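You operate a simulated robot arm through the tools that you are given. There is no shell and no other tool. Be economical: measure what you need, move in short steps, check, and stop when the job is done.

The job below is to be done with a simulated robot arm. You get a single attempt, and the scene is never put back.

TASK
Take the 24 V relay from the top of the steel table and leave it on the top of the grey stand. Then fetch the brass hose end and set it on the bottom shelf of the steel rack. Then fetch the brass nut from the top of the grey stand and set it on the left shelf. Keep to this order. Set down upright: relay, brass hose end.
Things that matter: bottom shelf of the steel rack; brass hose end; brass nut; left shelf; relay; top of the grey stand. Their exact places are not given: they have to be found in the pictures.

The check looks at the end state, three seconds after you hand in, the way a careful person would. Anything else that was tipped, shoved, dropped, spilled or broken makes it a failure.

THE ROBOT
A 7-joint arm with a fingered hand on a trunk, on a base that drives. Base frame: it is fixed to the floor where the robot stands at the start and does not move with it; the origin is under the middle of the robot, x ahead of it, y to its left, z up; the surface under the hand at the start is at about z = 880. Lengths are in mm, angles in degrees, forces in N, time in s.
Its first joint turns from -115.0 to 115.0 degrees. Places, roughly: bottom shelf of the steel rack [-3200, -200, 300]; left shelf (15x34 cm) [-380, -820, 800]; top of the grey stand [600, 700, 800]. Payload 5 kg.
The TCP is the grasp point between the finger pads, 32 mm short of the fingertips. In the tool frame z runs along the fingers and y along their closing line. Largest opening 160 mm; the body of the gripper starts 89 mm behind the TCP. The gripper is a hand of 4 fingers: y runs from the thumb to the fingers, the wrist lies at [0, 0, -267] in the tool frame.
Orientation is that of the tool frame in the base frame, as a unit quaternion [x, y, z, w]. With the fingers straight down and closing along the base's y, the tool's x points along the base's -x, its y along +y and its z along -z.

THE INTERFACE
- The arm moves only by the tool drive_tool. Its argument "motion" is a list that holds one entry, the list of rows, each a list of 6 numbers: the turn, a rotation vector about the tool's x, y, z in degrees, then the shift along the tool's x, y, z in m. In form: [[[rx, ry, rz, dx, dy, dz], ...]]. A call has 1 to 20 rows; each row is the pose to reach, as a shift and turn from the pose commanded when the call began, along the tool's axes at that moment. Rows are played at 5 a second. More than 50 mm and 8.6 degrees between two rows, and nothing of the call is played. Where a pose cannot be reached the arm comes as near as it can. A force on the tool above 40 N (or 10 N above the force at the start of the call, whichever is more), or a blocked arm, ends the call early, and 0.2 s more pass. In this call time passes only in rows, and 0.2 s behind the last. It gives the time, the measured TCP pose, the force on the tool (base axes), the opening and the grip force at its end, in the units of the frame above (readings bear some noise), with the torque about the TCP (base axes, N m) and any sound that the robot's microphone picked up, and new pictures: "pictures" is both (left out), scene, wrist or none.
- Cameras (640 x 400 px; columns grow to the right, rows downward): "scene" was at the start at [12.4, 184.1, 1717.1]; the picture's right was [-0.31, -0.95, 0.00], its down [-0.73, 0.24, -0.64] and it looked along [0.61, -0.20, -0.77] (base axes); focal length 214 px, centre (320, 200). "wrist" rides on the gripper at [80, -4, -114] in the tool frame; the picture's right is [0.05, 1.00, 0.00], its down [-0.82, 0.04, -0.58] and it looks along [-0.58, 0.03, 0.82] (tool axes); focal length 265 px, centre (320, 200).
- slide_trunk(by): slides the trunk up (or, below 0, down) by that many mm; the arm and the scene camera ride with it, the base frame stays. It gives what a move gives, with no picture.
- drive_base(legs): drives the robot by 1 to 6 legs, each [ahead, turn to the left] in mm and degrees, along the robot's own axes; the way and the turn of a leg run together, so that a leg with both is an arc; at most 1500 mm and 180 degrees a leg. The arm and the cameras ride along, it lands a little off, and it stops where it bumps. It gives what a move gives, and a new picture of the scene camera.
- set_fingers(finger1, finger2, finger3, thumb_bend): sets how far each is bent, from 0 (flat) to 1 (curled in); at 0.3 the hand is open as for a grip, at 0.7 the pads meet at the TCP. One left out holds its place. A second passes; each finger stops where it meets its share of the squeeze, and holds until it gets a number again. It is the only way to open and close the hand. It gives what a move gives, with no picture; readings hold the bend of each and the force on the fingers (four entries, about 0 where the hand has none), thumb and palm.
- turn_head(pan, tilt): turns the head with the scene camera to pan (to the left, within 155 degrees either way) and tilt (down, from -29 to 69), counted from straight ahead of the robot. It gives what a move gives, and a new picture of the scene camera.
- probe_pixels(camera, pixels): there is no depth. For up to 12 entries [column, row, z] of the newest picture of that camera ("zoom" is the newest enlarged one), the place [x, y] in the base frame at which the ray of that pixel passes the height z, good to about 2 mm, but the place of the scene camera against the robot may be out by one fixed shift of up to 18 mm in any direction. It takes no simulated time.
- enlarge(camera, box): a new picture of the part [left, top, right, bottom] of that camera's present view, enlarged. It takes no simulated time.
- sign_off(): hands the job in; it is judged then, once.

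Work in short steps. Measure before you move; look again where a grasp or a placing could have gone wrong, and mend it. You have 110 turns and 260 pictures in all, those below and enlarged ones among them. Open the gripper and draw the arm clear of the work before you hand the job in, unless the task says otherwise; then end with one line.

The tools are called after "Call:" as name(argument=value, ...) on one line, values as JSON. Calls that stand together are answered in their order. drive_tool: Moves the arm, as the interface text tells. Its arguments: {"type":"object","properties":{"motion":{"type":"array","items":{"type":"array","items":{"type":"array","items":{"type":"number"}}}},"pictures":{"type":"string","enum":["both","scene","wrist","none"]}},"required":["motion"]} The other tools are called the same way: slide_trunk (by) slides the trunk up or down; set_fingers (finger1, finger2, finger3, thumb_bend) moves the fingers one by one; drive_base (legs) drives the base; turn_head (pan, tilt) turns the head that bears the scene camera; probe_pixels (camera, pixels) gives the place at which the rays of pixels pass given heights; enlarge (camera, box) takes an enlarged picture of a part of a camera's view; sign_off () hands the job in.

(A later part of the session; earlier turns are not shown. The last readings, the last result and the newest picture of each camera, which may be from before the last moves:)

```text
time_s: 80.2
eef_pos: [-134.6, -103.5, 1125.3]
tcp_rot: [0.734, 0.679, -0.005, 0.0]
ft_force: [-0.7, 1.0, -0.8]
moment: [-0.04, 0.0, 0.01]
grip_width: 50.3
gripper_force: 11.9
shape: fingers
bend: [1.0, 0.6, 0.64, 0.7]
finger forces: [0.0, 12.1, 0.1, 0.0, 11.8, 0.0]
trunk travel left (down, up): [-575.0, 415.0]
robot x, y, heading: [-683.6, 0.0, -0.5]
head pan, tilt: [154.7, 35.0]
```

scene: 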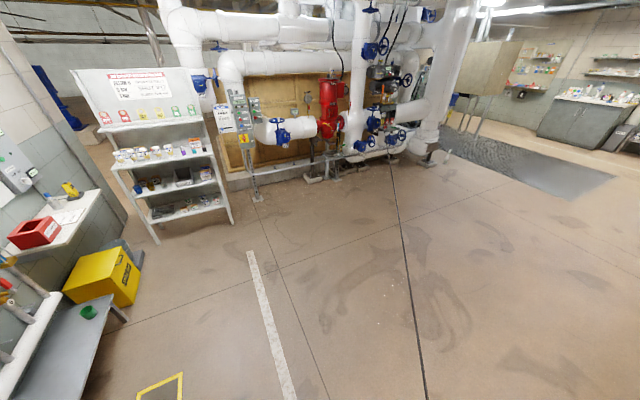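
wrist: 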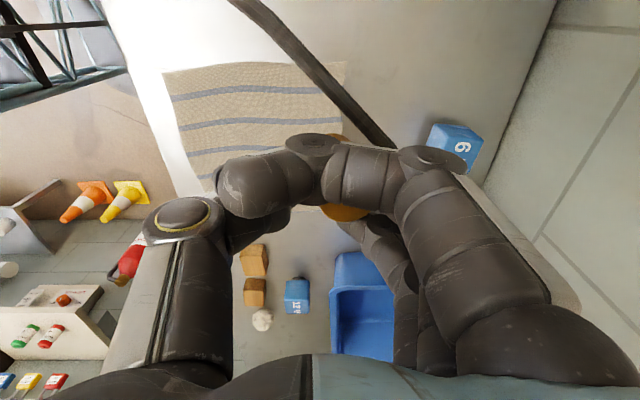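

The way behind is clear. I turn left 180° to face the rack and look straight ahead.

Call:
drive_base(legs=[[0, 90], [0, 90]])

Call:
turn_head(pan=0, tilt=25)

Call:
enlarge(camera="scene", box=[180, 80, 400, 280])

```text
time_s: 88.4
eef_pos: [-1225.6, 157.1, 1124.5]
tcp_rot: [-0.645, 0.764, -0.001, 0.005]
ft_force: [0.1, -0.5, -1.1]
moment: [-0.01, -0.02, 0.02]
grip_width: 50.1
gripper_force: 10.9
shape: fingers
bend: [1.0, 0.6, 0.64, 0.7]
finger forces: [0.0, 11.7, 0.1, 0.0, 11.3, 0.0]
trunk travel left (down, up): [-575.0, 415.0]
robot x, y, heading: [-683.2, -0.5, 174.3]
head pan, tilt: [154.7, 35.0]
```

scene: 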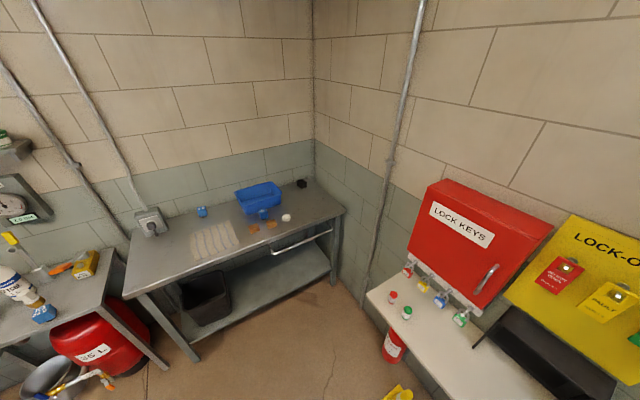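

```text
time_s: 90.8
eef_pos: [-1227.5, 156.9, 1124.7]
tcp_rot: [-0.645, 0.764, -0.001, 0.003]
ft_force: [-0.3, 0.7, -0.1]
moment: [-0.03, -0.02, -0.04]
grip_width: 50.3
gripper_force: 11.6
shape: fingers
bend: [1.0, 0.6, 0.64, 0.7]
finger forces: [0.1, 11.7, 0.1, 0.1, 11.3, 0.0]
trunk travel left (down, up): [-575.0, 415.0]
robot x, y, heading: [-687.4, 1.4, 174.3]
head pan, tilt: [0.0, 25.0]
```

scene: 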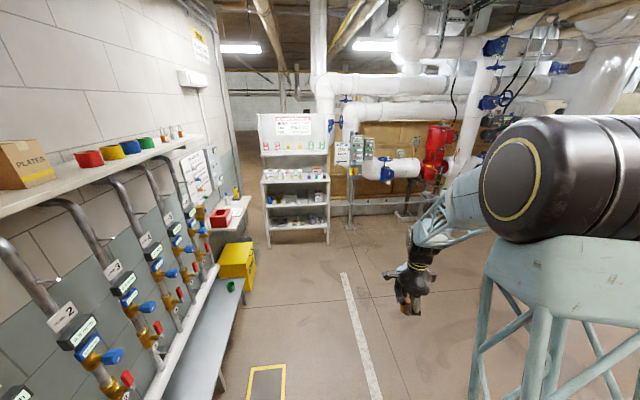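

```text
2.00 times, centred on (290, 180) of scene
```

zoom: 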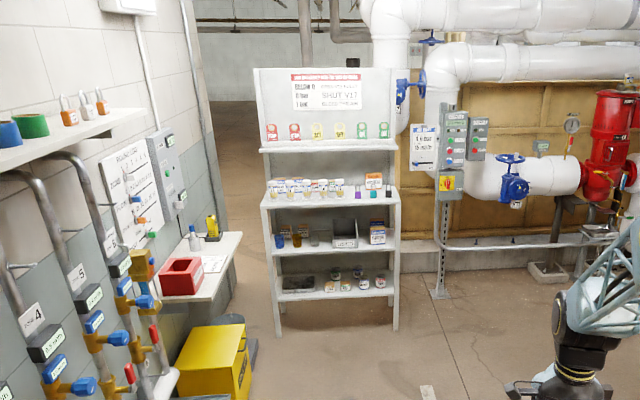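

The rack is straight ahead with its bottom shelf at about (300,222). I probe the yellow box, the rack legs and the shelf edges before I drive.

Call:
probe_pixels(camera="scene", pixels=[[246, 293, 0], [254, 275, 0], [268, 247, 0], [328, 245, 0], [268, 231, 300], [328, 228, 300], [225, 390, 430], [220, 240, 800], [245, 210, 800]])

Call:
drive_base(legs=[[0, 11], [900, 0]])

Call:
enlarge(camera="scene", box=[180, 80, 420, 320])

```text
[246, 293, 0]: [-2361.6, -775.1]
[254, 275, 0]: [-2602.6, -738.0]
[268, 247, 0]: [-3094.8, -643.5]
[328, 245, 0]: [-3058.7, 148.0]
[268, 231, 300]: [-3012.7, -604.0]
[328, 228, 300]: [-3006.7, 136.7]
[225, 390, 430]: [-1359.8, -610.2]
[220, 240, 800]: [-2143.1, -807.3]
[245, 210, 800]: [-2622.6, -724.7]
```

```text
time_s: 96.3
eef_pos: [-2132.2, -12.4, 1123.7]
tcp_rot: [0.711, -0.703, 0.0, -0.004]
ft_force: [0.2, -0.2, 0.1]
moment: [-0.01, 0.0, 0.01]
grip_width: 50.1
gripper_force: 11.4
shape: fingers
bend: [1.0, 0.6, 0.64, 0.7]
finger forces: [0.0, 11.7, 0.1, 0.0, 11.4, 0.1]
trunk travel left (down, up): [-575.0, 415.0]
robot x, y, heading: [-1575.1, -71.4, -175.8]
head pan, tilt: [0.0, 25.0]
```

scene: 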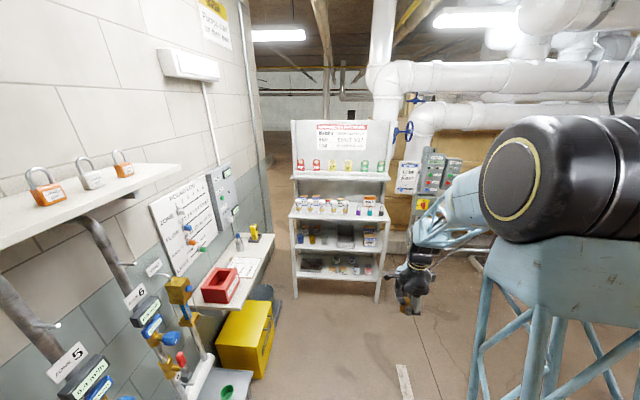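

```text
1.67 times, centred on (300, 200) of scene
```

zoom: 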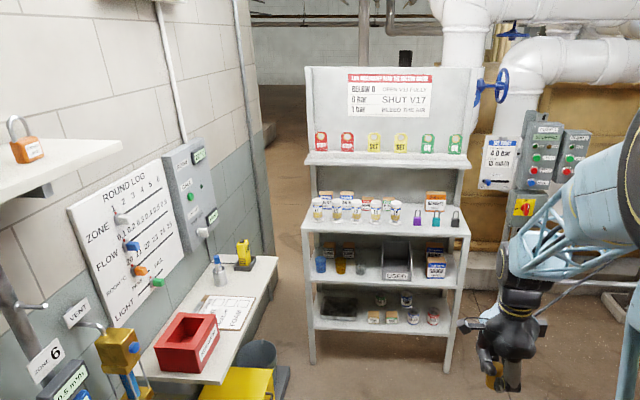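

I drive 550 mm closer and lower the trunk so that I can see into the bottom shelf.

Call:
drive_base(legs=[[550, 0]])

Call:
slide_trunk(by=-500)

Call:
turn_head(pan=0, tilt=35)

Call:
enlarge(camera="scene", box=[200, 60, 440, 300])

```text
time_s: 99.5
eef_pos: [-2687.1, -66.0, 1124.4]
tcp_rot: [0.714, -0.7, 0.001, -0.004]
ft_force: [-0.3, -0.6, -0.3]
moment: [-0.01, -0.02, 0.04]
grip_width: 50.0
gripper_force: 11.9
shape: fingers
bend: [1.0, 0.6, 0.64, 0.7]
finger forces: [0.0, 11.7, 0.1, 0.0, 11.3, 0.0]
trunk travel left (down, up): [-575.0, 415.0]
robot x, y, heading: [-2128.3, -114.5, -174.9]
head pan, tilt: [0.0, 25.0]
```

scene: 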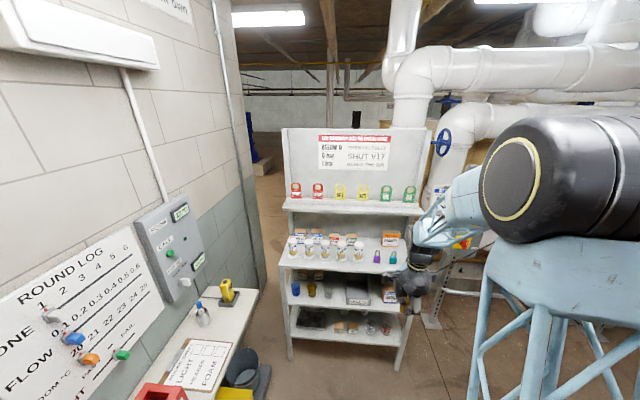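

```text
refused: -500 is not a number from -400 to 400
```

```text
time_s: 100.2
eef_pos: [-2687.1, -67.0, 1124.2]
tcp_rot: [0.715, -0.7, 0.0, -0.005]
ft_force: [0.4, -0.5, -1.8]
moment: [0.05, -0.01, 0.0]
grip_width: 50.1
gripper_force: 11.7
shape: fingers
bend: [1.0, 0.6, 0.64, 0.7]
finger forces: [0.1, 11.7, 0.0, 0.0, 11.3, 0.1]
trunk travel left (down, up): [-575.0, 415.0]
robot x, y, heading: [-2126.5, -118.2, -174.5]
head pan, tilt: [0.0, 35.0]
```

scene: 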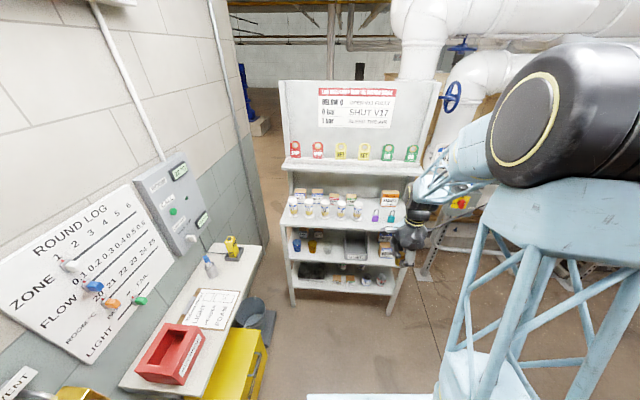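

```text
1.67 times, centred on (320, 180) of scene
```

zoom: 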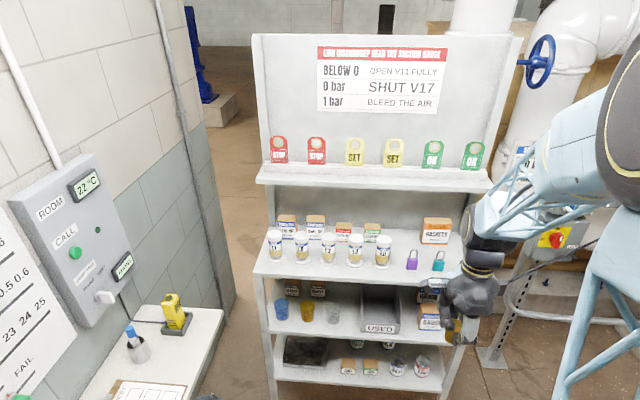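

The trunk only moves 400 mm per call. I lower it by 400 and look again.

Call:
slide_trunk(by=-400)

Call:
turn_head(pan=0, tilt=35)

Call:
enlarge(camera="scene", box=[220, 60, 460, 300])

```text
time_s: 104.0
eef_pos: [-2687.0, -67.7, 724.4]
tcp_rot: [0.714, -0.7, 0.001, -0.004]
ft_force: [0.0, 0.1, -1.4]
moment: [0.02, -0.03, 0.0]
grip_width: 50.0
gripper_force: 11.7
shape: fingers
bend: [1.0, 0.6, 0.64, 0.7]
finger forces: [0.0, 11.7, 0.0, 0.0, 11.2, 0.0]
trunk travel left (down, up): [-175.0, 815.0]
robot x, y, heading: [-2127.7, -120.0, -174.9]
head pan, tilt: [0.0, 35.0]
```

```text
time_s: 104.6
eef_pos: [-2686.3, -66.4, 723.7]
tcp_rot: [0.715, -0.699, 0.002, -0.004]
ft_force: [-0.1, 0.2, -0.5]
moment: [-0.04, 0.0, 0.0]
grip_width: 50.0
gripper_force: 11.5
shape: fingers
bend: [1.0, 0.6, 0.64, 0.7]
finger forces: [0.0, 11.8, 0.1, 0.0, 11.3, 0.0]
trunk travel left (down, up): [-175.0, 815.0]
robot x, y, heading: [-2128.4, -113.9, -174.9]
head pan, tilt: [0.0, 35.0]
```

scene: 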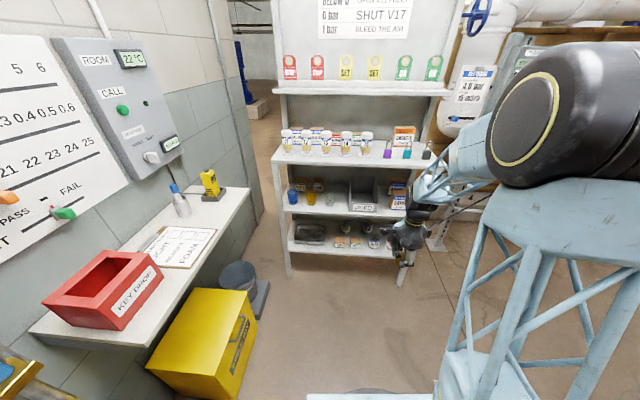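

```text
1.67 times, centred on (340, 180) of scene
```

zoom: 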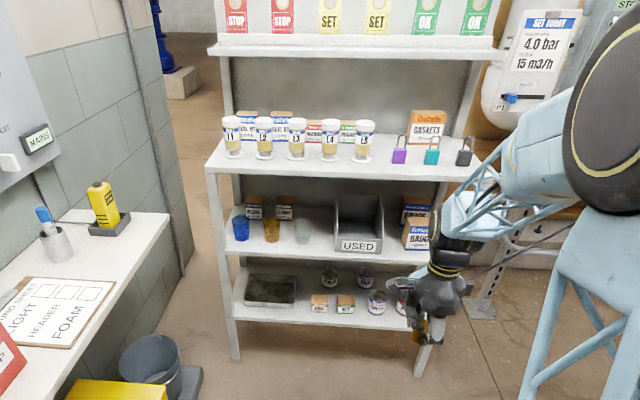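

I zoom in on the bottom shelf.

Call:
enlarge(camera="scene", box=[270, 170, 430, 290])

Call:
probe_pixels(camera="scene", pixels=[[289, 251, 300], [399, 257, 300], [290, 220, 300], [283, 211, 545], [405, 219, 545], [274, 161, 795], [427, 165, 795], [345, 255, 300], [345, 217, 545], [345, 162, 795]])

```text
3.33 times, centred on (350, 230) of scene
```

zoom: 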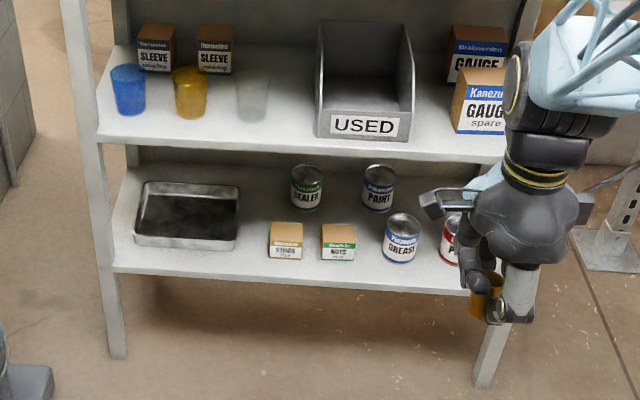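

```text
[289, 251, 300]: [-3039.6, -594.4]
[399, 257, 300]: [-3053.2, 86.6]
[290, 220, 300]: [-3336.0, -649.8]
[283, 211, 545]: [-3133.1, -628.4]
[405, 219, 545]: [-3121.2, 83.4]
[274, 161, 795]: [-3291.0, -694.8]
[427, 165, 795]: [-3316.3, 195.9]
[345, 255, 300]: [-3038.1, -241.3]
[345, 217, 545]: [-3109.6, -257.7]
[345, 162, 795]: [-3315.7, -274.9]
```

The bottom shelf lies at z≈300 with the next shelf at about 610, and both fronts are at x≈-3015. So I need a tilted approach at the front strip between the tray and the "strips" box. First I rotate the hand so its closing line is parallel to the shelf edge.

Call:
drive_tool(motion=[[[0, 0, -8, 0, 0, 0], [0, 0, -16, 0, 0, 0], [0, 0, -24, 0, 0, 0], [0, 0, -32, 0, 0, 0], [0, 0, -40, 0, 0, 0], [0, 0, -48, 0, 0, 0], [0, 0, -56, 0, 0, 0], [0, 0, -64, 0, 0, 0], [0, 0, -72, 0, 0, 0], [0, 0, -80, 0, 0, 0], [0, 0, -88, 0, 0, 0], [0, 0, -89, 0, 0, 0]]], pictures="wrist")

Call:
set_fingers(finger3=1.0)

Call:
slide_trunk(by=-150)

Call:
drive_base(legs=[[110, 0]])

Call:
enlarge(camera="scene", box=[240, 140, 440, 300])

```text
time_s: 107.2
eef_pos: [-2685.9, -67.0, 723.6]
tcp_rot: [1.0, 0.003, 0.003, -0.003]
ft_force: [-0.1, -0.6, 0.6]
moment: [0.02, -0.02, 0.01]
grip_width: 50.2
gripper_force: 11.5
shape: fingers
bend: [1.0, 0.6, 0.64, 0.7]
finger forces: [0.1, 11.7, 0.0, 0.0, 11.4, 0.0]
trunk travel left (down, up): [-175.0, 815.0]
robot x, y, heading: [-2126.1, -114.9, -174.8]
head pan, tilt: [0.0, 35.0]
```

wrist: 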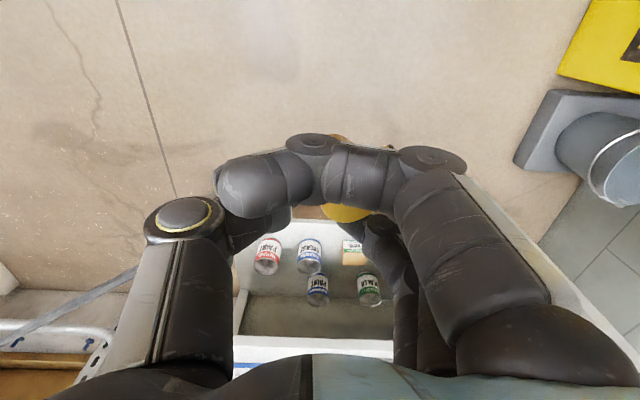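

```text
time_s: 108.2
eef_pos: [-2687.3, -66.6, 725.0]
tcp_rot: [1.0, 0.002, 0.003, -0.003]
ft_force: [-0.3, 0.5, -0.5]
moment: [-0.03, 0.02, 0.0]
grip_width: 50.0
gripper_force: 11.4
shape: fingers
bend: [1.0, 0.6, 1.0, 0.7]
finger forces: [0.1, 11.7, 0.1, 0.1, 11.4, 0.0]
trunk travel left (down, up): [-175.0, 815.0]
robot x, y, heading: [-2122.8, -117.8, -174.9]
head pan, tilt: [0.0, 35.0]
```

```text
time_s: 110.0
eef_pos: [-2686.6, -67.0, 574.1]
tcp_rot: [1.0, 0.002, 0.003, -0.003]
ft_force: [0.4, -0.5, -0.4]
moment: [0.01, 0.02, 0.01]
grip_width: 50.0
gripper_force: 11.5
shape: fingers
bend: [1.0, 0.6, 1.0, 0.7]
finger forces: [0.1, 11.7, 0.0, 0.0, 11.3, 0.0]
trunk travel left (down, up): [-25.0, 965.0]
robot x, y, heading: [-2129.7, -118.0, -175.0]
head pan, tilt: [0.0, 35.0]
```

```text
time_s: 111.2
eef_pos: [-2798.9, -74.2, 573.9]
tcp_rot: [1.0, 0.001, 0.004, -0.002]
ft_force: [0.5, 0.0, -1.2]
moment: [0.01, -0.01, 0.0]
grip_width: 49.8
gripper_force: 11.5
shape: fingers
bend: [1.0, 0.6, 1.0, 0.7]
finger forces: [0.0, 11.7, 0.0, 0.1, 11.2, 0.0]
trunk travel left (down, up): [-25.0, 965.0]
robot x, y, heading: [-2241.0, -126.6, -175.0]
head pan, tilt: [0.0, 35.0]
```

scene: 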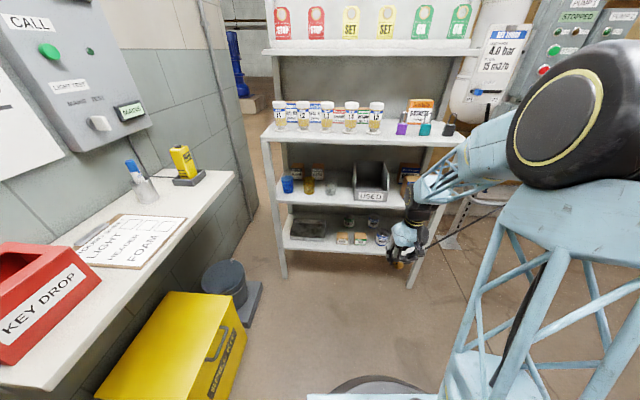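

```text
2.50 times, centred on (340, 220) of scene
```

zoom: 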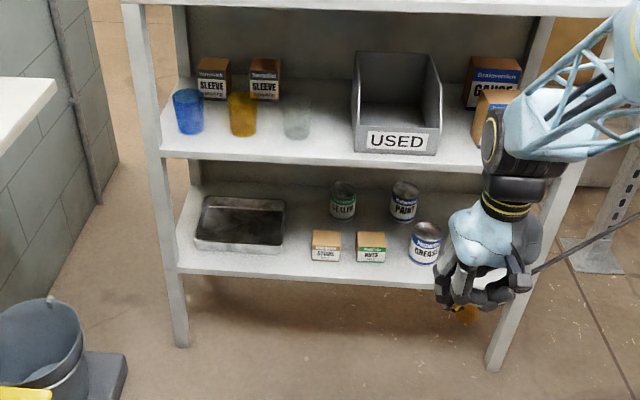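

I probe the target gap and then move in front of it with a 30° tilt.

Call:
probe_pixels(camera="scene", pixels=[[331, 243, 300], [331, 250, 300], [326, 241, 300], [337, 244, 300], [346, 244, 300], [283, 247, 300], [418, 250, 300]])

Call:
drive_tool(motion=[[[0, -5, 0, 0, 0.04, 0.0], [0, -10, 0, 0, 0.08, 0.0], [0, -15, 0, 0, 0.12, 0.0], [0, -20, 0, 0, 0.16, 0.0], [0, -25, 0, 0, 0.2, 0.02], [0, -30, 0, 0, 0.235, 0.04], [0, -30, 0, 0, 0.265, 0.06]]])

```text
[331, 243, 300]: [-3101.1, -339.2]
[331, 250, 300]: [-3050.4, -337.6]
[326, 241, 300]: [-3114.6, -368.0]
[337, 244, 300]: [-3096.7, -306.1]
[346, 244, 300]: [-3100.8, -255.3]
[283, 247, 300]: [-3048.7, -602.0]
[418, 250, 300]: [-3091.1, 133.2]
```

```text
time_s: 113.0
eef_pos: [-2818.0, -286.4, 513.2]
tcp_rot: [0.966, -0.039, -0.254, -0.018]
ft_force: [-0.1, 1.1, -1.0]
moment: [-0.06, -0.03, 0.03]
grip_width: 50.0
gripper_force: 12.1
shape: fingers
bend: [1.0, 0.59, 1.0, 0.71]
finger forces: [0.0, 11.9, 0.0, 0.1, 11.7, 0.0]
trunk travel left (down, up): [-25.0, 965.0]
robot x, y, heading: [-2235.4, -128.3, -174.9]
head pan, tilt: [0.0, 35.0]
stopped in row 7: the arm was blocked; the commanded pose is now the measured one
```

scene: 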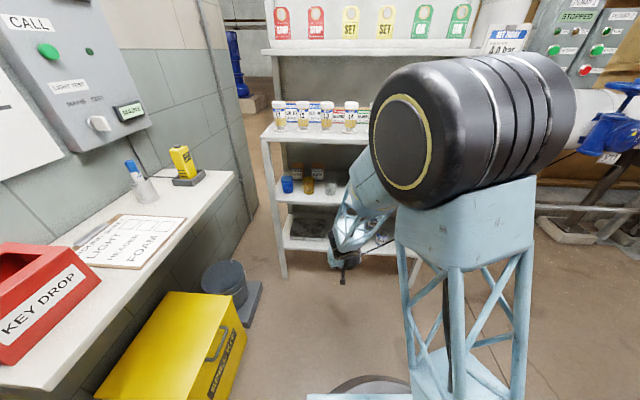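
wrist: 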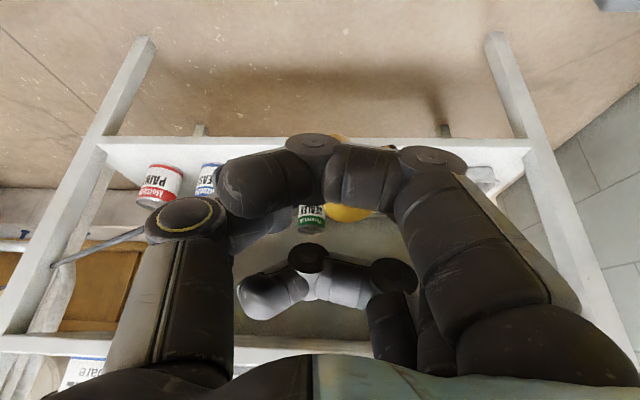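

The arm folded too close to the robot (reach limit), with no force. I extend the hand towards the shelf front instead.

Call:
drive_tool(motion=[[[0, 0, 0, -0.0135, 0.015, 0.0245], [0, 0, 0, -0.027, 0.0295, 0.049], [0, 0, 0, -0.0405, 0.044, 0.0735], [0, 0, 0, -0.054, 0.059, 0.098], [0, 0, 0, -0.054, 0.059, 0.098]]])

Call:
enlarge(camera="scene", box=[260, 160, 440, 300])

```text
time_s: 114.2
eef_pos: [-2918.3, -338.4, 453.8]
tcp_rot: [0.966, -0.038, -0.254, -0.018]
ft_force: [0.6, 0.1, -1.3]
moment: [0.04, 0.0, 0.01]
grip_width: 50.0
gripper_force: 12.2
shape: fingers
bend: [1.0, 0.59, 1.0, 0.71]
finger forces: [0.0, 11.9, 0.0, 0.0, 11.5, 0.0]
trunk travel left (down, up): [-25.0, 965.0]
robot x, y, heading: [-2238.6, -129.9, -174.9]
head pan, tilt: [0.0, 35.0]
```

scene: 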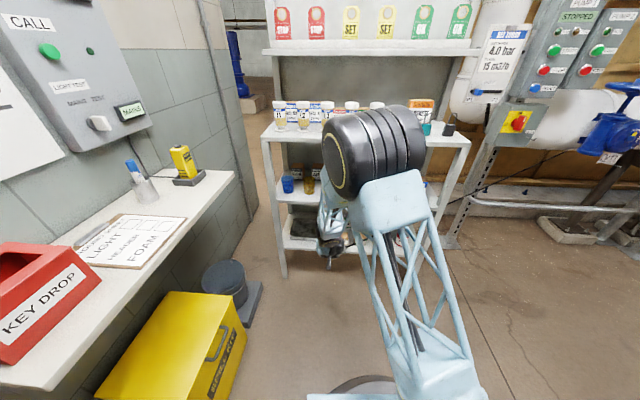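
wrist: 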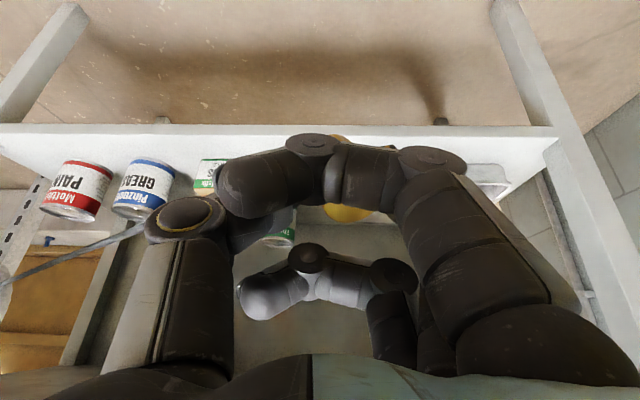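

```text
2.86 times, centred on (350, 230) of scene
```

zoom: 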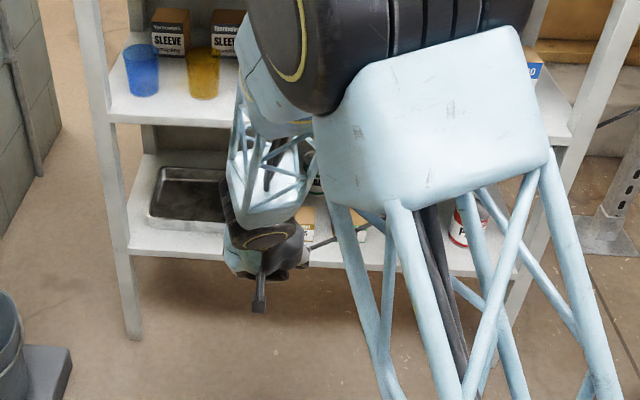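

The hand is now just in front of the shelf opening. I enlarge and probe in the wrist view.

Call:
enlarge(camera="wrist", box=[180, 100, 520, 300])

Call:
probe_pixels(camera="wrist", pixels=[[230, 127, 300], [230, 140, 300], [230, 155, 300], [450, 128, 300], [450, 150, 300], [195, 180, 300], [225, 180, 300], [465, 175, 300], [508, 185, 300], [147, 165, 300], [20, 370, 600], [320, 350, 600]])

```text
1.88 times, centred on (350, 200) of wrist
```

zoom: 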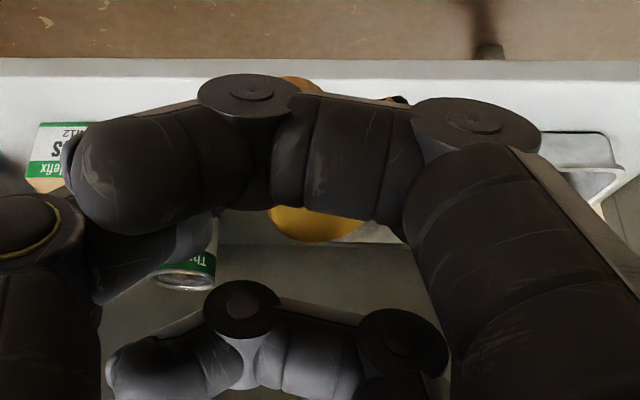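

```text
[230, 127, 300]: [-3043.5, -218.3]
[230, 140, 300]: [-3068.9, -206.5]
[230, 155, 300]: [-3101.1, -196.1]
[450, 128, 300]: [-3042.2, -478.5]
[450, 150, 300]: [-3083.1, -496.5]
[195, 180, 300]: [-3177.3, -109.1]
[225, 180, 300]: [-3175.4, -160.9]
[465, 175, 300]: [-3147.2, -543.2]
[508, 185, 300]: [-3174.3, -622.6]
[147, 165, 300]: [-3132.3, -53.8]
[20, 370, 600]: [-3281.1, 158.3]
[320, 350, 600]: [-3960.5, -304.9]
```

The front edge is at about x=-3055. I target a cylinder base at (-3085,-348), in front of the gap, and move to about 50 mm above it.

Call:
drive_tool(motion=[[[0, 0, 0, -0.0216, 0.0022, 0.0246], [0, 0, 0, -0.0432, 0.0044, 0.0492], [0, 0, 0, -0.0649, 0.0065, 0.0737], [0, 0, 0, -0.0865, 0.0087, 0.0983], [0, 0, 0, -0.108, 0.011, 0.123], [0, 0, 0, -0.108, 0.011, 0.123]]])

Call:
enlarge(camera="scene", box=[260, 180, 400, 300])

Call:
enlarge(camera="wrist", box=[180, 80, 520, 280])

```text
time_s: 115.6
eef_pos: [-3073.0, -334.4, 404.0]
tcp_rot: [0.966, -0.038, -0.254, -0.018]
ft_force: [-0.1, 0.3, -1.4]
moment: [-0.02, 0.02, 0.01]
grip_width: 50.2
gripper_force: 11.6
shape: fingers
bend: [1.0, 0.59, 1.0, 0.71]
finger forces: [0.1, 12.0, 0.1, 0.0, 11.6, 0.1]
trunk travel left (down, up): [-25.0, 965.0]
robot x, y, heading: [-2237.1, -129.0, -175.0]
head pan, tilt: [0.0, 35.0]
```

scene: 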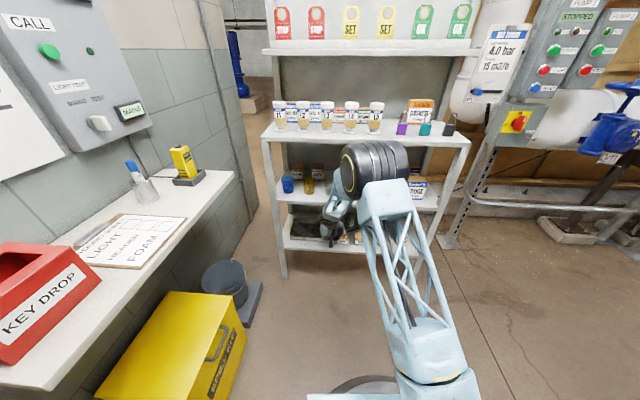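
wrist: 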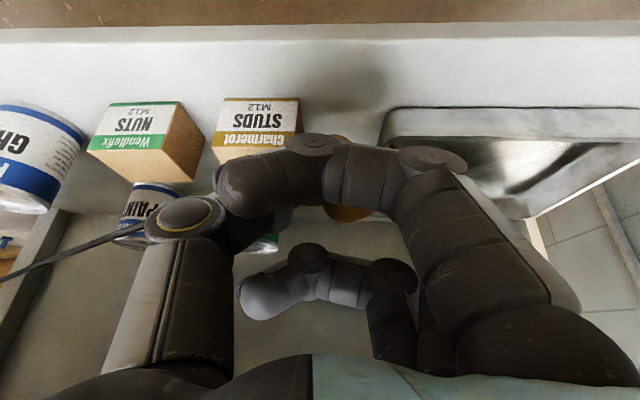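

```text
3.33 times, centred on (330, 240) of scene
```

zoom: 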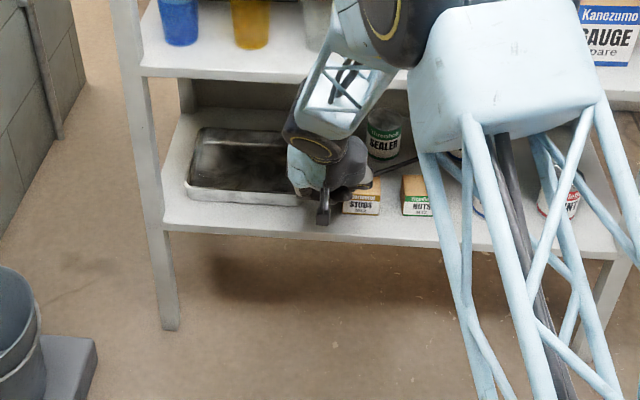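

```text
1.88 times, centred on (350, 180) of wrist
```

zoom: 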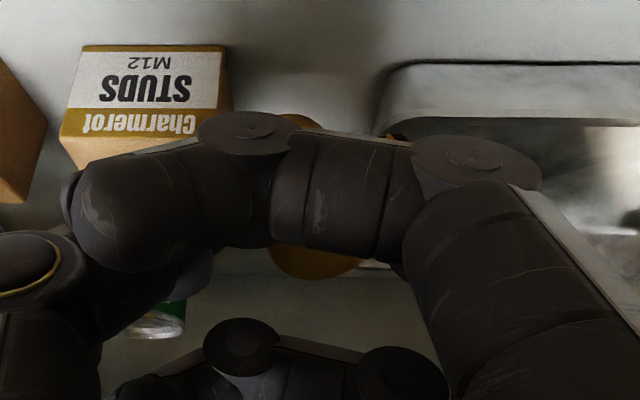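

The view is clear: studs box on the left (front at row 98), tray on the right (corner at column 385). I probe these.

Call:
probe_pixels(camera="wrist", pixels=[[298, 98, 300], [224, 98, 300], [388, 138, 300], [450, 137, 300], [390, 108, 340], [320, 38, 300], [320, 28, 300], [500, 34, 300]])

```text
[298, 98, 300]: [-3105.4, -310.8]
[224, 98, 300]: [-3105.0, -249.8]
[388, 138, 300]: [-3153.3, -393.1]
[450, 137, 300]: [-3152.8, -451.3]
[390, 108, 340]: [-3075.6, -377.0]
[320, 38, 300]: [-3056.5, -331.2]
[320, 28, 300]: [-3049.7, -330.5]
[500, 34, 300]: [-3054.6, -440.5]
```

There is enough clearance: the box front is at -3105 and the tray front at about -3116. I lower vertically by 45 mm, then more slowly.

Call:
drive_tool(motion=[[[0, 0, 0, 0.0098, 0.0003, 0.0174], [0, 0, 0, 0.0172, 0.0005, 0.0304], [0, 0, 0, 0.0221, 0.0007, 0.0391], [0, 0, 0, 0.0221, 0.0007, 0.0391]]], pictures="wrist")

```text
time_s: 116.6
eef_pos: [-3073.3, -334.5, 358.2]
tcp_rot: [0.966, -0.038, -0.254, -0.018]
ft_force: [-0.4, 0.0, -0.3]
moment: [0.01, -0.03, 0.03]
grip_width: 50.0
gripper_force: 12.4
shape: fingers
bend: [1.0, 0.59, 1.0, 0.71]
finger forces: [0.0, 11.9, 0.1, 0.0, 11.6, 0.0]
trunk travel left (down, up): [-25.0, 965.0]
robot x, y, heading: [-2241.5, -126.5, -175.1]
head pan, tilt: [0.0, 35.0]
```

wrist: 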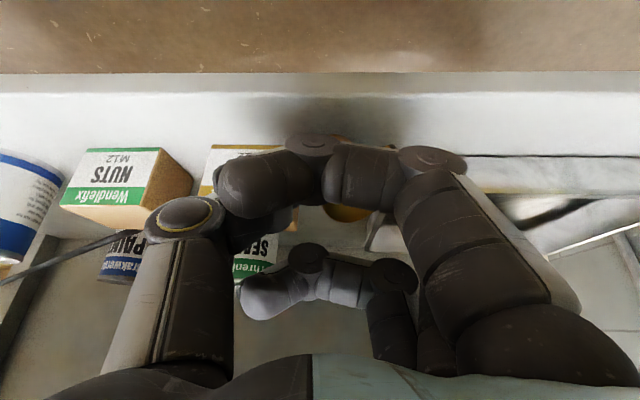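

No contact yet. I go down another 12 mm slowly.

Call:
drive_tool(motion=[[[0, 0, 0, 0.0015, 0, 0.0026], [0, 0, 0, 0.003, 0, 0.0052], [0, 0, 0, 0.0044, 0, 0.0078], [0, 0, 0, 0.0059, 0, 0.0104], [0, 0, 0, 0.0059, 0, 0.0104]]], pictures="wrist")

```text
time_s: 117.8
eef_pos: [-3074.7, -334.5, 347.6]
tcp_rot: [0.966, -0.039, -0.256, -0.018]
ft_force: [-4.0, 3.6, 20.2]
moment: [-0.12, 0.31, 0.0]
grip_width: 49.4
gripper_force: 15.8
shape: fingers
bend: [1.0, 0.6, 1.0, 0.72]
finger forces: [0.1, 12.8, 0.0, 0.0, 19.2, 0.0]
trunk travel left (down, up): [-25.0, 965.0]
robot x, y, heading: [-2244.0, -129.5, -175.2]
head pan, tilt: [0.0, 35.0]
```

wrist: 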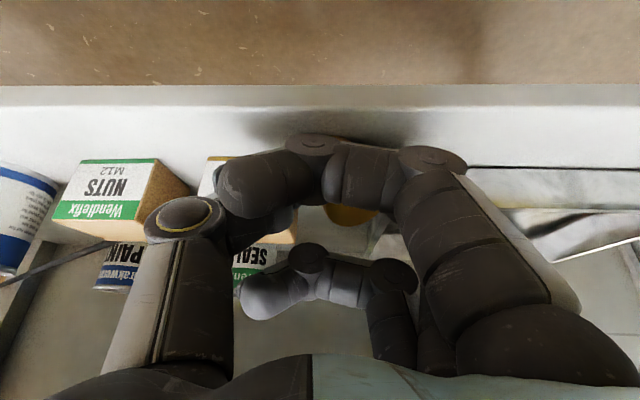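

Contact at 20 N, with the base edge touching as predicted. I push the hand inward about 10 mm so the base sticks and the cylinder pivots upright in the pinch.

Call:
drive_tool(motion=[[[0, 0, 0, -0.002, 0.0002, 0.0017], [0, 0, 0, -0.004, 0.0005, 0.0033], [0, 0, 0, -0.006, 0.0007, 0.005], [0, 0, 0, -0.0077, 0.0009, 0.0066], [0, 0, 0, -0.0077, 0.0009, 0.0066]]], pictures="wrist")

Call:
enlarge(camera="wrist", box=[240, 90, 440, 240])

```text
time_s: 119.0
eef_pos: [-3081.5, -334.5, 340.8]
tcp_rot: [0.966, -0.038, -0.254, -0.018]
ft_force: [-0.2, -0.1, -0.8]
moment: [-0.02, -0.01, 0.01]
grip_width: 49.6
gripper_force: 10.2
shape: fingers
bend: [1.0, 0.61, 1.0, 0.72]
finger forces: [0.0, 10.2, 0.0, 0.1, 10.2, 0.1]
trunk travel left (down, up): [-25.0, 965.0]
robot x, y, heading: [-2239.6, -128.0, -175.2]
head pan, tilt: [0.0, 35.0]
```

wrist: 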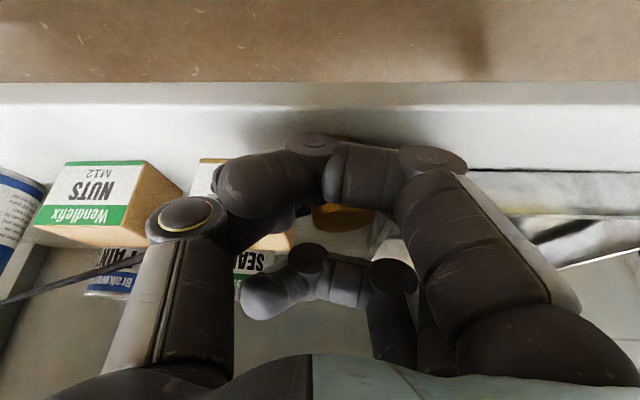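

```text
2.67 times, centred on (340, 165) of wrist
```

zoom: 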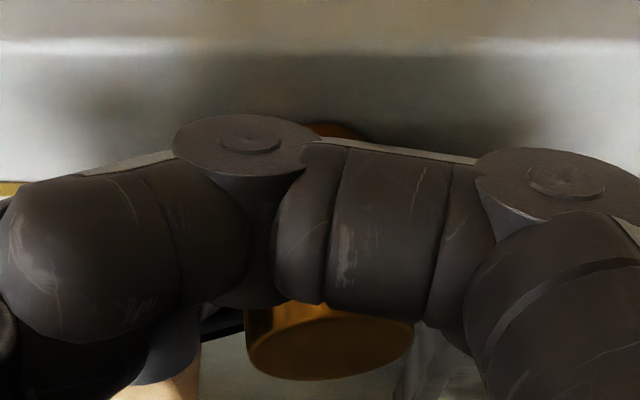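

The ellipse of its top (ratio ≈0.4) shows that the cylinder has pivoted upright. I lower 3 mm to verify flat contact.

Call:
drive_tool(motion=[[[0, 0, 0, 0.0005, 0, 0.0009], [0, 0, 0, 0.001, 0, 0.0017], [0, 0, 0, 0.0015, 0, 0.0026], [0, 0, 0, 0.0015, 0, 0.0026]]], pictures="none")

Call:
enlarge(camera="wrist", box=[240, 90, 440, 240])

```text
time_s: 120.0
eef_pos: [-3084.3, -334.7, 339.3]
tcp_rot: [0.966, -0.037, -0.255, -0.018]
ft_force: [-1.0, -1.0, 6.8]
moment: [-0.17, 0.07, -0.02]
grip_width: 49.6
gripper_force: 10.3
shape: fingers
bend: [1.0, 0.61, 1.0, 0.72]
finger forces: [0.0, 10.2, 0.0, 0.0, 10.7, 0.1]
trunk travel left (down, up): [-25.0, 965.0]
robot x, y, heading: [-2239.0, -124.3, -175.2]
head pan, tilt: [0.0, 35.0]
```

```text
2.67 times, centred on (340, 165) of wrist
```

zoom: 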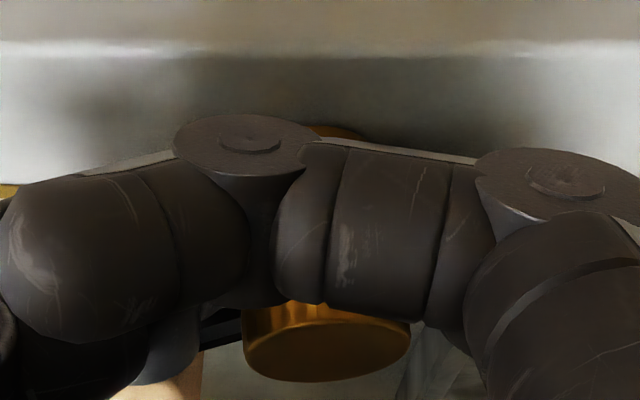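

Firm contact at 7 N. I release gently.

Call:
set_fingers(finger2=0.57, thumb_bend=0.67)

Call:
enlarge(camera="wrist", box=[240, 90, 440, 240])

```text
time_s: 121.0
eef_pos: [-3082.2, -333.5, 338.6]
tcp_rot: [0.966, -0.038, -0.254, -0.018]
ft_force: [1.3, 1.3, 2.9]
moment: [-0.11, 0.04, -0.01]
grip_width: 51.5
gripper_force: 2.0
shape: fingers
bend: [1.0, 0.57, 1.0, 0.67]
finger forces: [0.0, 3.7, 0.1, 0.1, 1.0, 0.1]
trunk travel left (down, up): [-25.0, 965.0]
robot x, y, heading: [-2243.6, -126.4, -175.0]
head pan, tilt: [0.0, 35.0]
```

```text
2.67 times, centred on (340, 165) of wrist
```

zoom: 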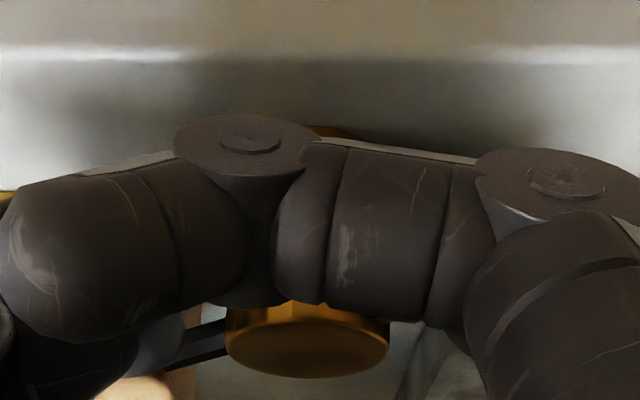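

It looks upright and level now. I open further in small steps.

Call:
set_fingers(finger2=0.53, thumb_bend=0.63)

Call:
set_fingers(finger2=0.5, thumb_bend=0.57)

Call:
enlarge(camera="wrist", box=[180, 80, 480, 270])

```text
time_s: 122.0
eef_pos: [-3082.6, -334.6, 338.9]
tcp_rot: [0.966, -0.037, -0.254, -0.017]
ft_force: [0.9, 3.0, 5.2]
moment: [-0.12, 0.12, -0.02]
grip_width: 53.6
gripper_force: 2.5
shape: fingers
bend: [1.0, 0.55, 1.0, 0.63]
finger forces: [0.1, 4.9, 0.0, 0.0, 0.1, 0.0]
trunk travel left (down, up): [-25.0, 965.0]
robot x, y, heading: [-2239.7, -126.1, -175.1]
head pan, tilt: [0.0, 35.0]
```

```text
time_s: 123.0
eef_pos: [-3082.5, -333.1, 337.3]
tcp_rot: [0.966, -0.038, -0.255, -0.018]
ft_force: [-0.5, 2.2, 7.4]
moment: [-0.22, 0.17, -0.02]
grip_width: 57.7
gripper_force: 3.4
shape: fingers
bend: [1.0, 0.53, 1.0, 0.56]
finger forces: [0.0, 7.9, 0.0, 0.0, 0.0, 0.1]
trunk travel left (down, up): [-25.0, 965.0]
robot x, y, heading: [-2241.2, -127.1, -175.2]
head pan, tilt: [0.0, 35.0]
```

```text
2.11 times, centred on (330, 175) of wrist
```

zoom: 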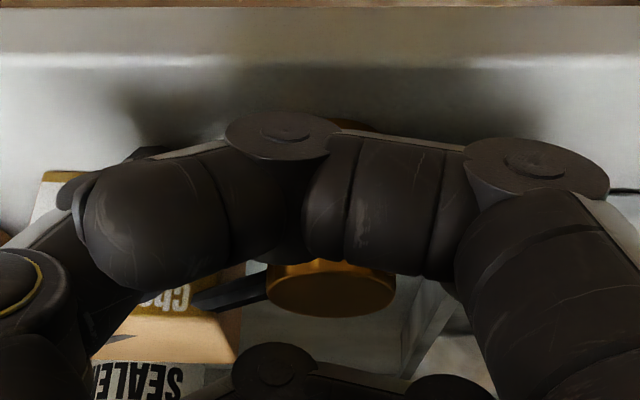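

Finger 2 presses the shelf slightly. I withdraw 20 mm along the tool axis and check that the cylinder stays.

Call:
drive_tool(motion=[[[0, 0, 0, -0.001, 0, -0.004], [0, 0, 0, -0.002, 0, -0.009], [0, 0, 0, -0.003, 0, -0.014], [0, 0, 0, -0.004, 0, -0.02]]], pictures="wrist")

Call:
enlarge(camera="wrist", box=[180, 80, 480, 270])

```text
time_s: 124.0
eef_pos: [-3077.3, -335.5, 358.7]
tcp_rot: [0.966, -0.038, -0.254, -0.018]
ft_force: [-0.7, -0.1, -0.2]
moment: [0.04, 0.01, -0.02]
grip_width: 57.6
gripper_force: 0.1
shape: fingers
bend: [1.0, 0.5, 1.0, 0.56]
finger forces: [0.1, 0.0, 0.0, 0.0, 0.0, 0.1]
trunk travel left (down, up): [-25.0, 965.0]
robot x, y, heading: [-2239.9, -127.2, -175.0]
head pan, tilt: [0.0, 35.0]
```

wrist: 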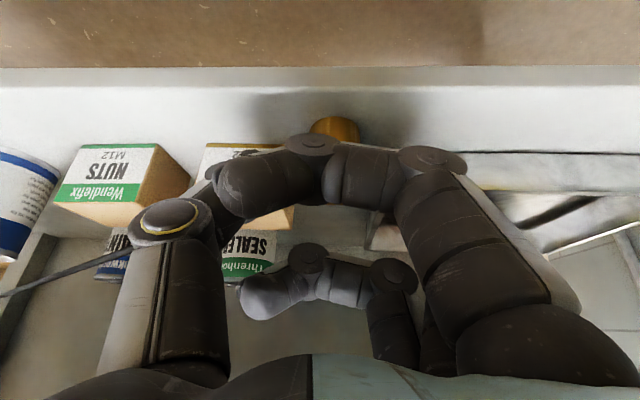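

```text
2.11 times, centred on (330, 175) of wrist
```

zoom: 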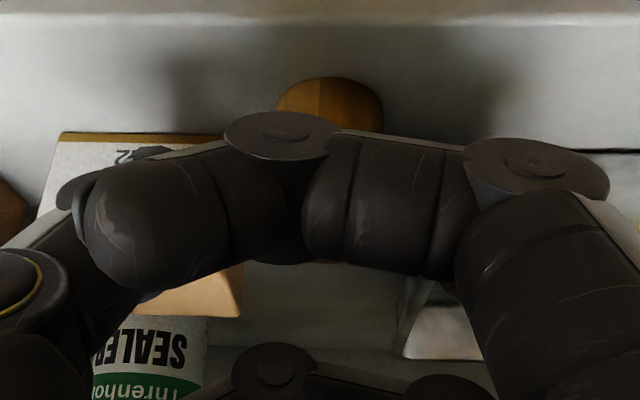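

The cylinder stays in place and the forces are zero. I keep withdrawing along the tool axis and outward.

Call:
drive_tool(motion=[[[0, 0, 0, 0, 0, -0.015], [0, 0, 0, 0, 0, -0.035], [0, 0, 0, 0.005, 0, -0.06], [0, 0, 0, 0.02, 0, -0.09], [0, 0, 0, 0.04, 0, -0.115], [0, 0, 0, 0.07, 0, -0.13]]])

Call:
enlarge(camera="scene", box=[260, 180, 400, 300])

```text
time_s: 125.4
eef_pos: [-2954.0, -346.3, 434.4]
tcp_rot: [0.966, -0.038, -0.254, -0.018]
ft_force: [-0.6, 0.8, 0.7]
moment: [-0.01, -0.02, 0.03]
grip_width: 57.9
gripper_force: 0.0
shape: fingers
bend: [1.0, 0.5, 1.0, 0.56]
finger forces: [0.1, 0.1, 0.0, 0.1, 0.0, 0.0]
trunk travel left (down, up): [-25.0, 965.0]
robot x, y, heading: [-2241.6, -127.4, -175.2]
head pan, tilt: [0.0, 35.0]
```

scene: 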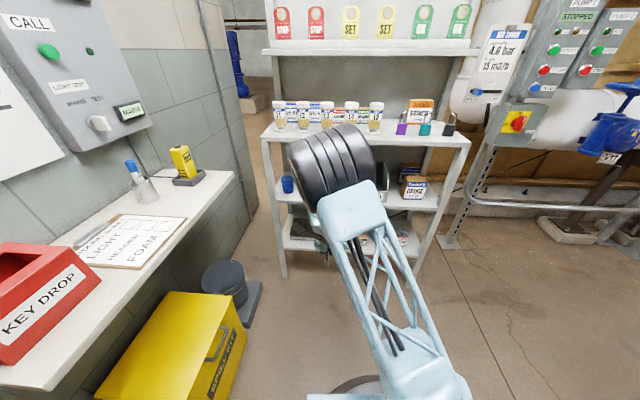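
wrist: 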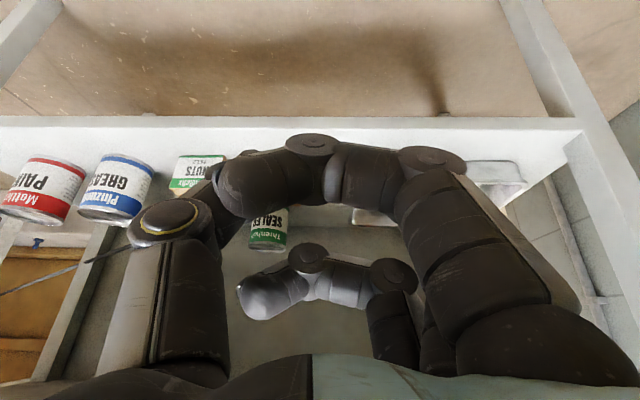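

```text
3.33 times, centred on (330, 240) of scene
```

zoom: 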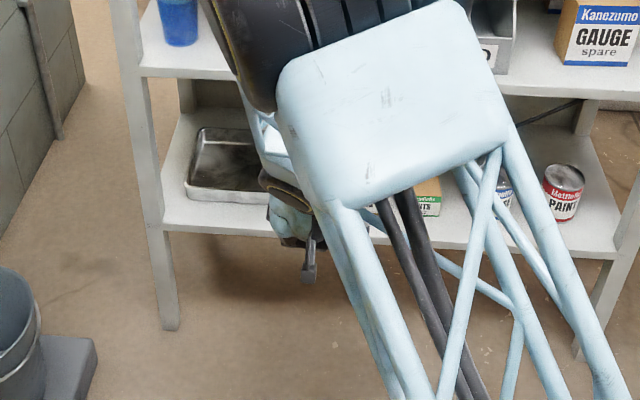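

I open the hand and back the robot off 350 mm to inspect the shelf.

Call:
set_fingers(finger1=0.3, finger2=0.3, finger3=0.3, thumb_bend=0.3)

Call:
drive_base(legs=[[-350, 0]])

Call:
enlarge(camera="wrist", box=[160, 60, 480, 300])

Call:
enlarge(camera="scene", box=[270, 150, 400, 260])

```text
time_s: 126.4
eef_pos: [-2953.6, -347.7, 434.9]
tcp_rot: [0.966, -0.038, -0.254, -0.017]
ft_force: [0.0, -0.1, -0.8]
moment: [0.02, -0.02, -0.03]
grip_width: 169.8
gripper_force: 0.1
shape: fingers
bend: [0.3, 0.3, 0.3, 0.3]
finger forces: [0.0, 0.1, 0.2, 0.0, 0.0, 0.0]
trunk travel left (down, up): [-25.0, 965.0]
robot x, y, heading: [-2237.2, -127.5, -174.9]
head pan, tilt: [0.0, 35.0]
```

```text
time_s: 128.6
eef_pos: [-2605.6, -319.5, 436.3]
tcp_rot: [0.967, -0.034, -0.254, -0.017]
ft_force: [-0.2, 0.3, -0.8]
moment: [0.01, 0.04, 0.01]
grip_width: 170.1
gripper_force: 0.1
shape: fingers
bend: [0.3, 0.3, 0.3, 0.3]
finger forces: [0.0, 0.0, 0.0, 0.0, 0.1, 0.0]
trunk travel left (down, up): [-25.0, 965.0]
robot x, y, heading: [-1895.1, -95.0, -174.8]
head pan, tilt: [0.0, 35.0]
```

scene: 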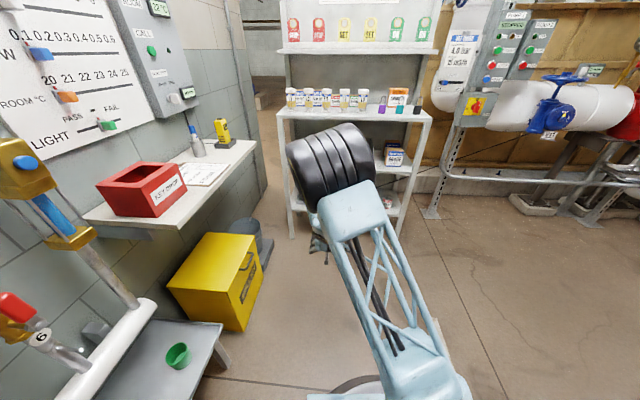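

```text
1.67 times, centred on (320, 180) of wrist
```

zoom: 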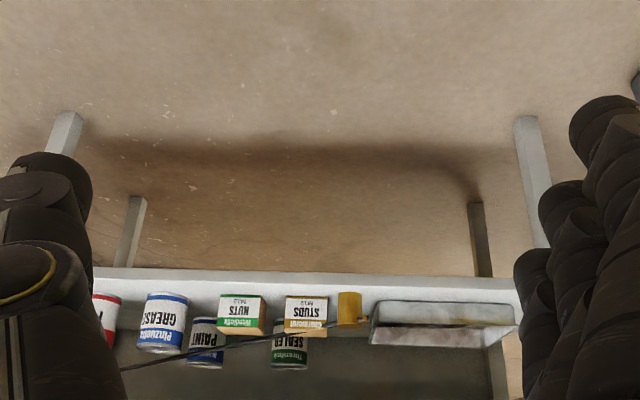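

```text
3.64 times, centred on (335, 205) of scene
```

zoom: 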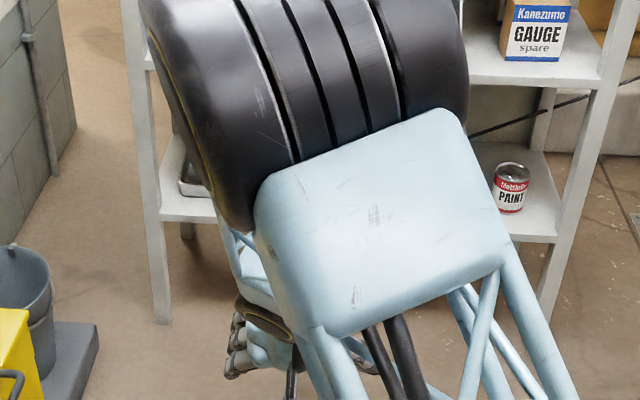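

The brass end stands between the studs box and the tray. I look closer to confirm that it is upright.

Call:
enlarge(camera="wrist", box=[260, 200, 400, 290])

```text
4.44 times, centred on (330, 245) of wrist
```

zoom: 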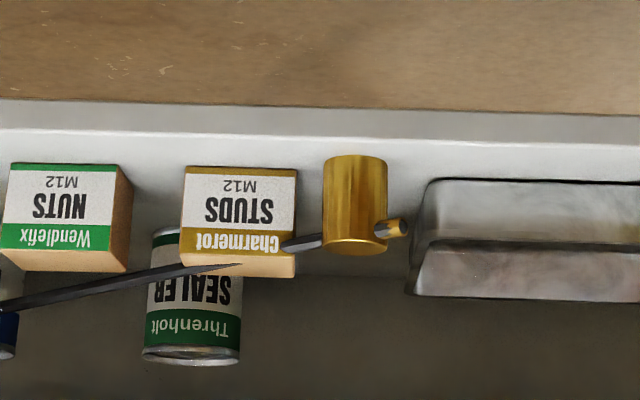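

It is upright on the bottom shelf. Now for the nut: I raise the trunk and straighten the tool.

Call:
slide_trunk(by=400)

Call:
slide_trunk(by=150)

Call:
drive_tool(motion=[[[0, 5, 0, 0, 0, 0], [0, 10, 0, 0, 0, 0], [0, 15, 0, 0, 0, 0], [0, 20, 0, 0, 0, 0], [0, 25, 0, 0, 0, 0], [0, 29.5, 0, 0, 0, 0]]], pictures="none")

```text
time_s: 132.5
eef_pos: [-2605.4, -319.7, 833.9]
tcp_rot: [0.966, -0.035, -0.254, -0.017]
ft_force: [-0.1, 0.6, 0.5]
moment: [-0.01, 0.0, 0.0]
grip_width: 170.1
gripper_force: 0.1
shape: fingers
bend: [0.3, 0.3, 0.3, 0.3]
finger forces: [0.0, 0.0, 0.0, 0.1, 0.0, 0.0]
trunk travel left (down, up): [-425.0, 565.0]
robot x, y, heading: [-1893.6, -95.8, -174.6]
head pan, tilt: [0.0, 35.0]
```

```text
time_s: 134.2
eef_pos: [-2605.5, -319.6, 984.6]
tcp_rot: [0.967, -0.035, -0.254, -0.017]
ft_force: [1.0, 0.2, -0.5]
moment: [0.01, 0.0, 0.04]
grip_width: 169.8
gripper_force: 0.2
shape: fingers
bend: [0.3, 0.3, 0.3, 0.3]
finger forces: [0.1, 0.1, 0.0, 0.0, 0.0, 0.1]
trunk travel left (down, up): [-575.0, 415.0]
robot x, y, heading: [-1892.6, -93.8, -174.6]
head pan, tilt: [0.0, 35.0]
```

```text
time_s: 135.6
eef_pos: [-2606.0, -320.5, 983.3]
tcp_rot: [0.999, -0.039, 0.001, -0.007]
ft_force: [-0.2, 0.6, 0.0]
moment: [-0.01, 0.01, 0.01]
grip_width: 170.3
gripper_force: 0.0
shape: fingers
bend: [0.3, 0.3, 0.3, 0.3]
finger forces: [0.0, 0.1, 0.0, 0.0, 0.0, 0.1]
trunk travel left (down, up): [-575.0, 415.0]
robot x, y, heading: [-1893.3, -96.0, -174.8]
head pan, tilt: [0.0, 35.0]
```

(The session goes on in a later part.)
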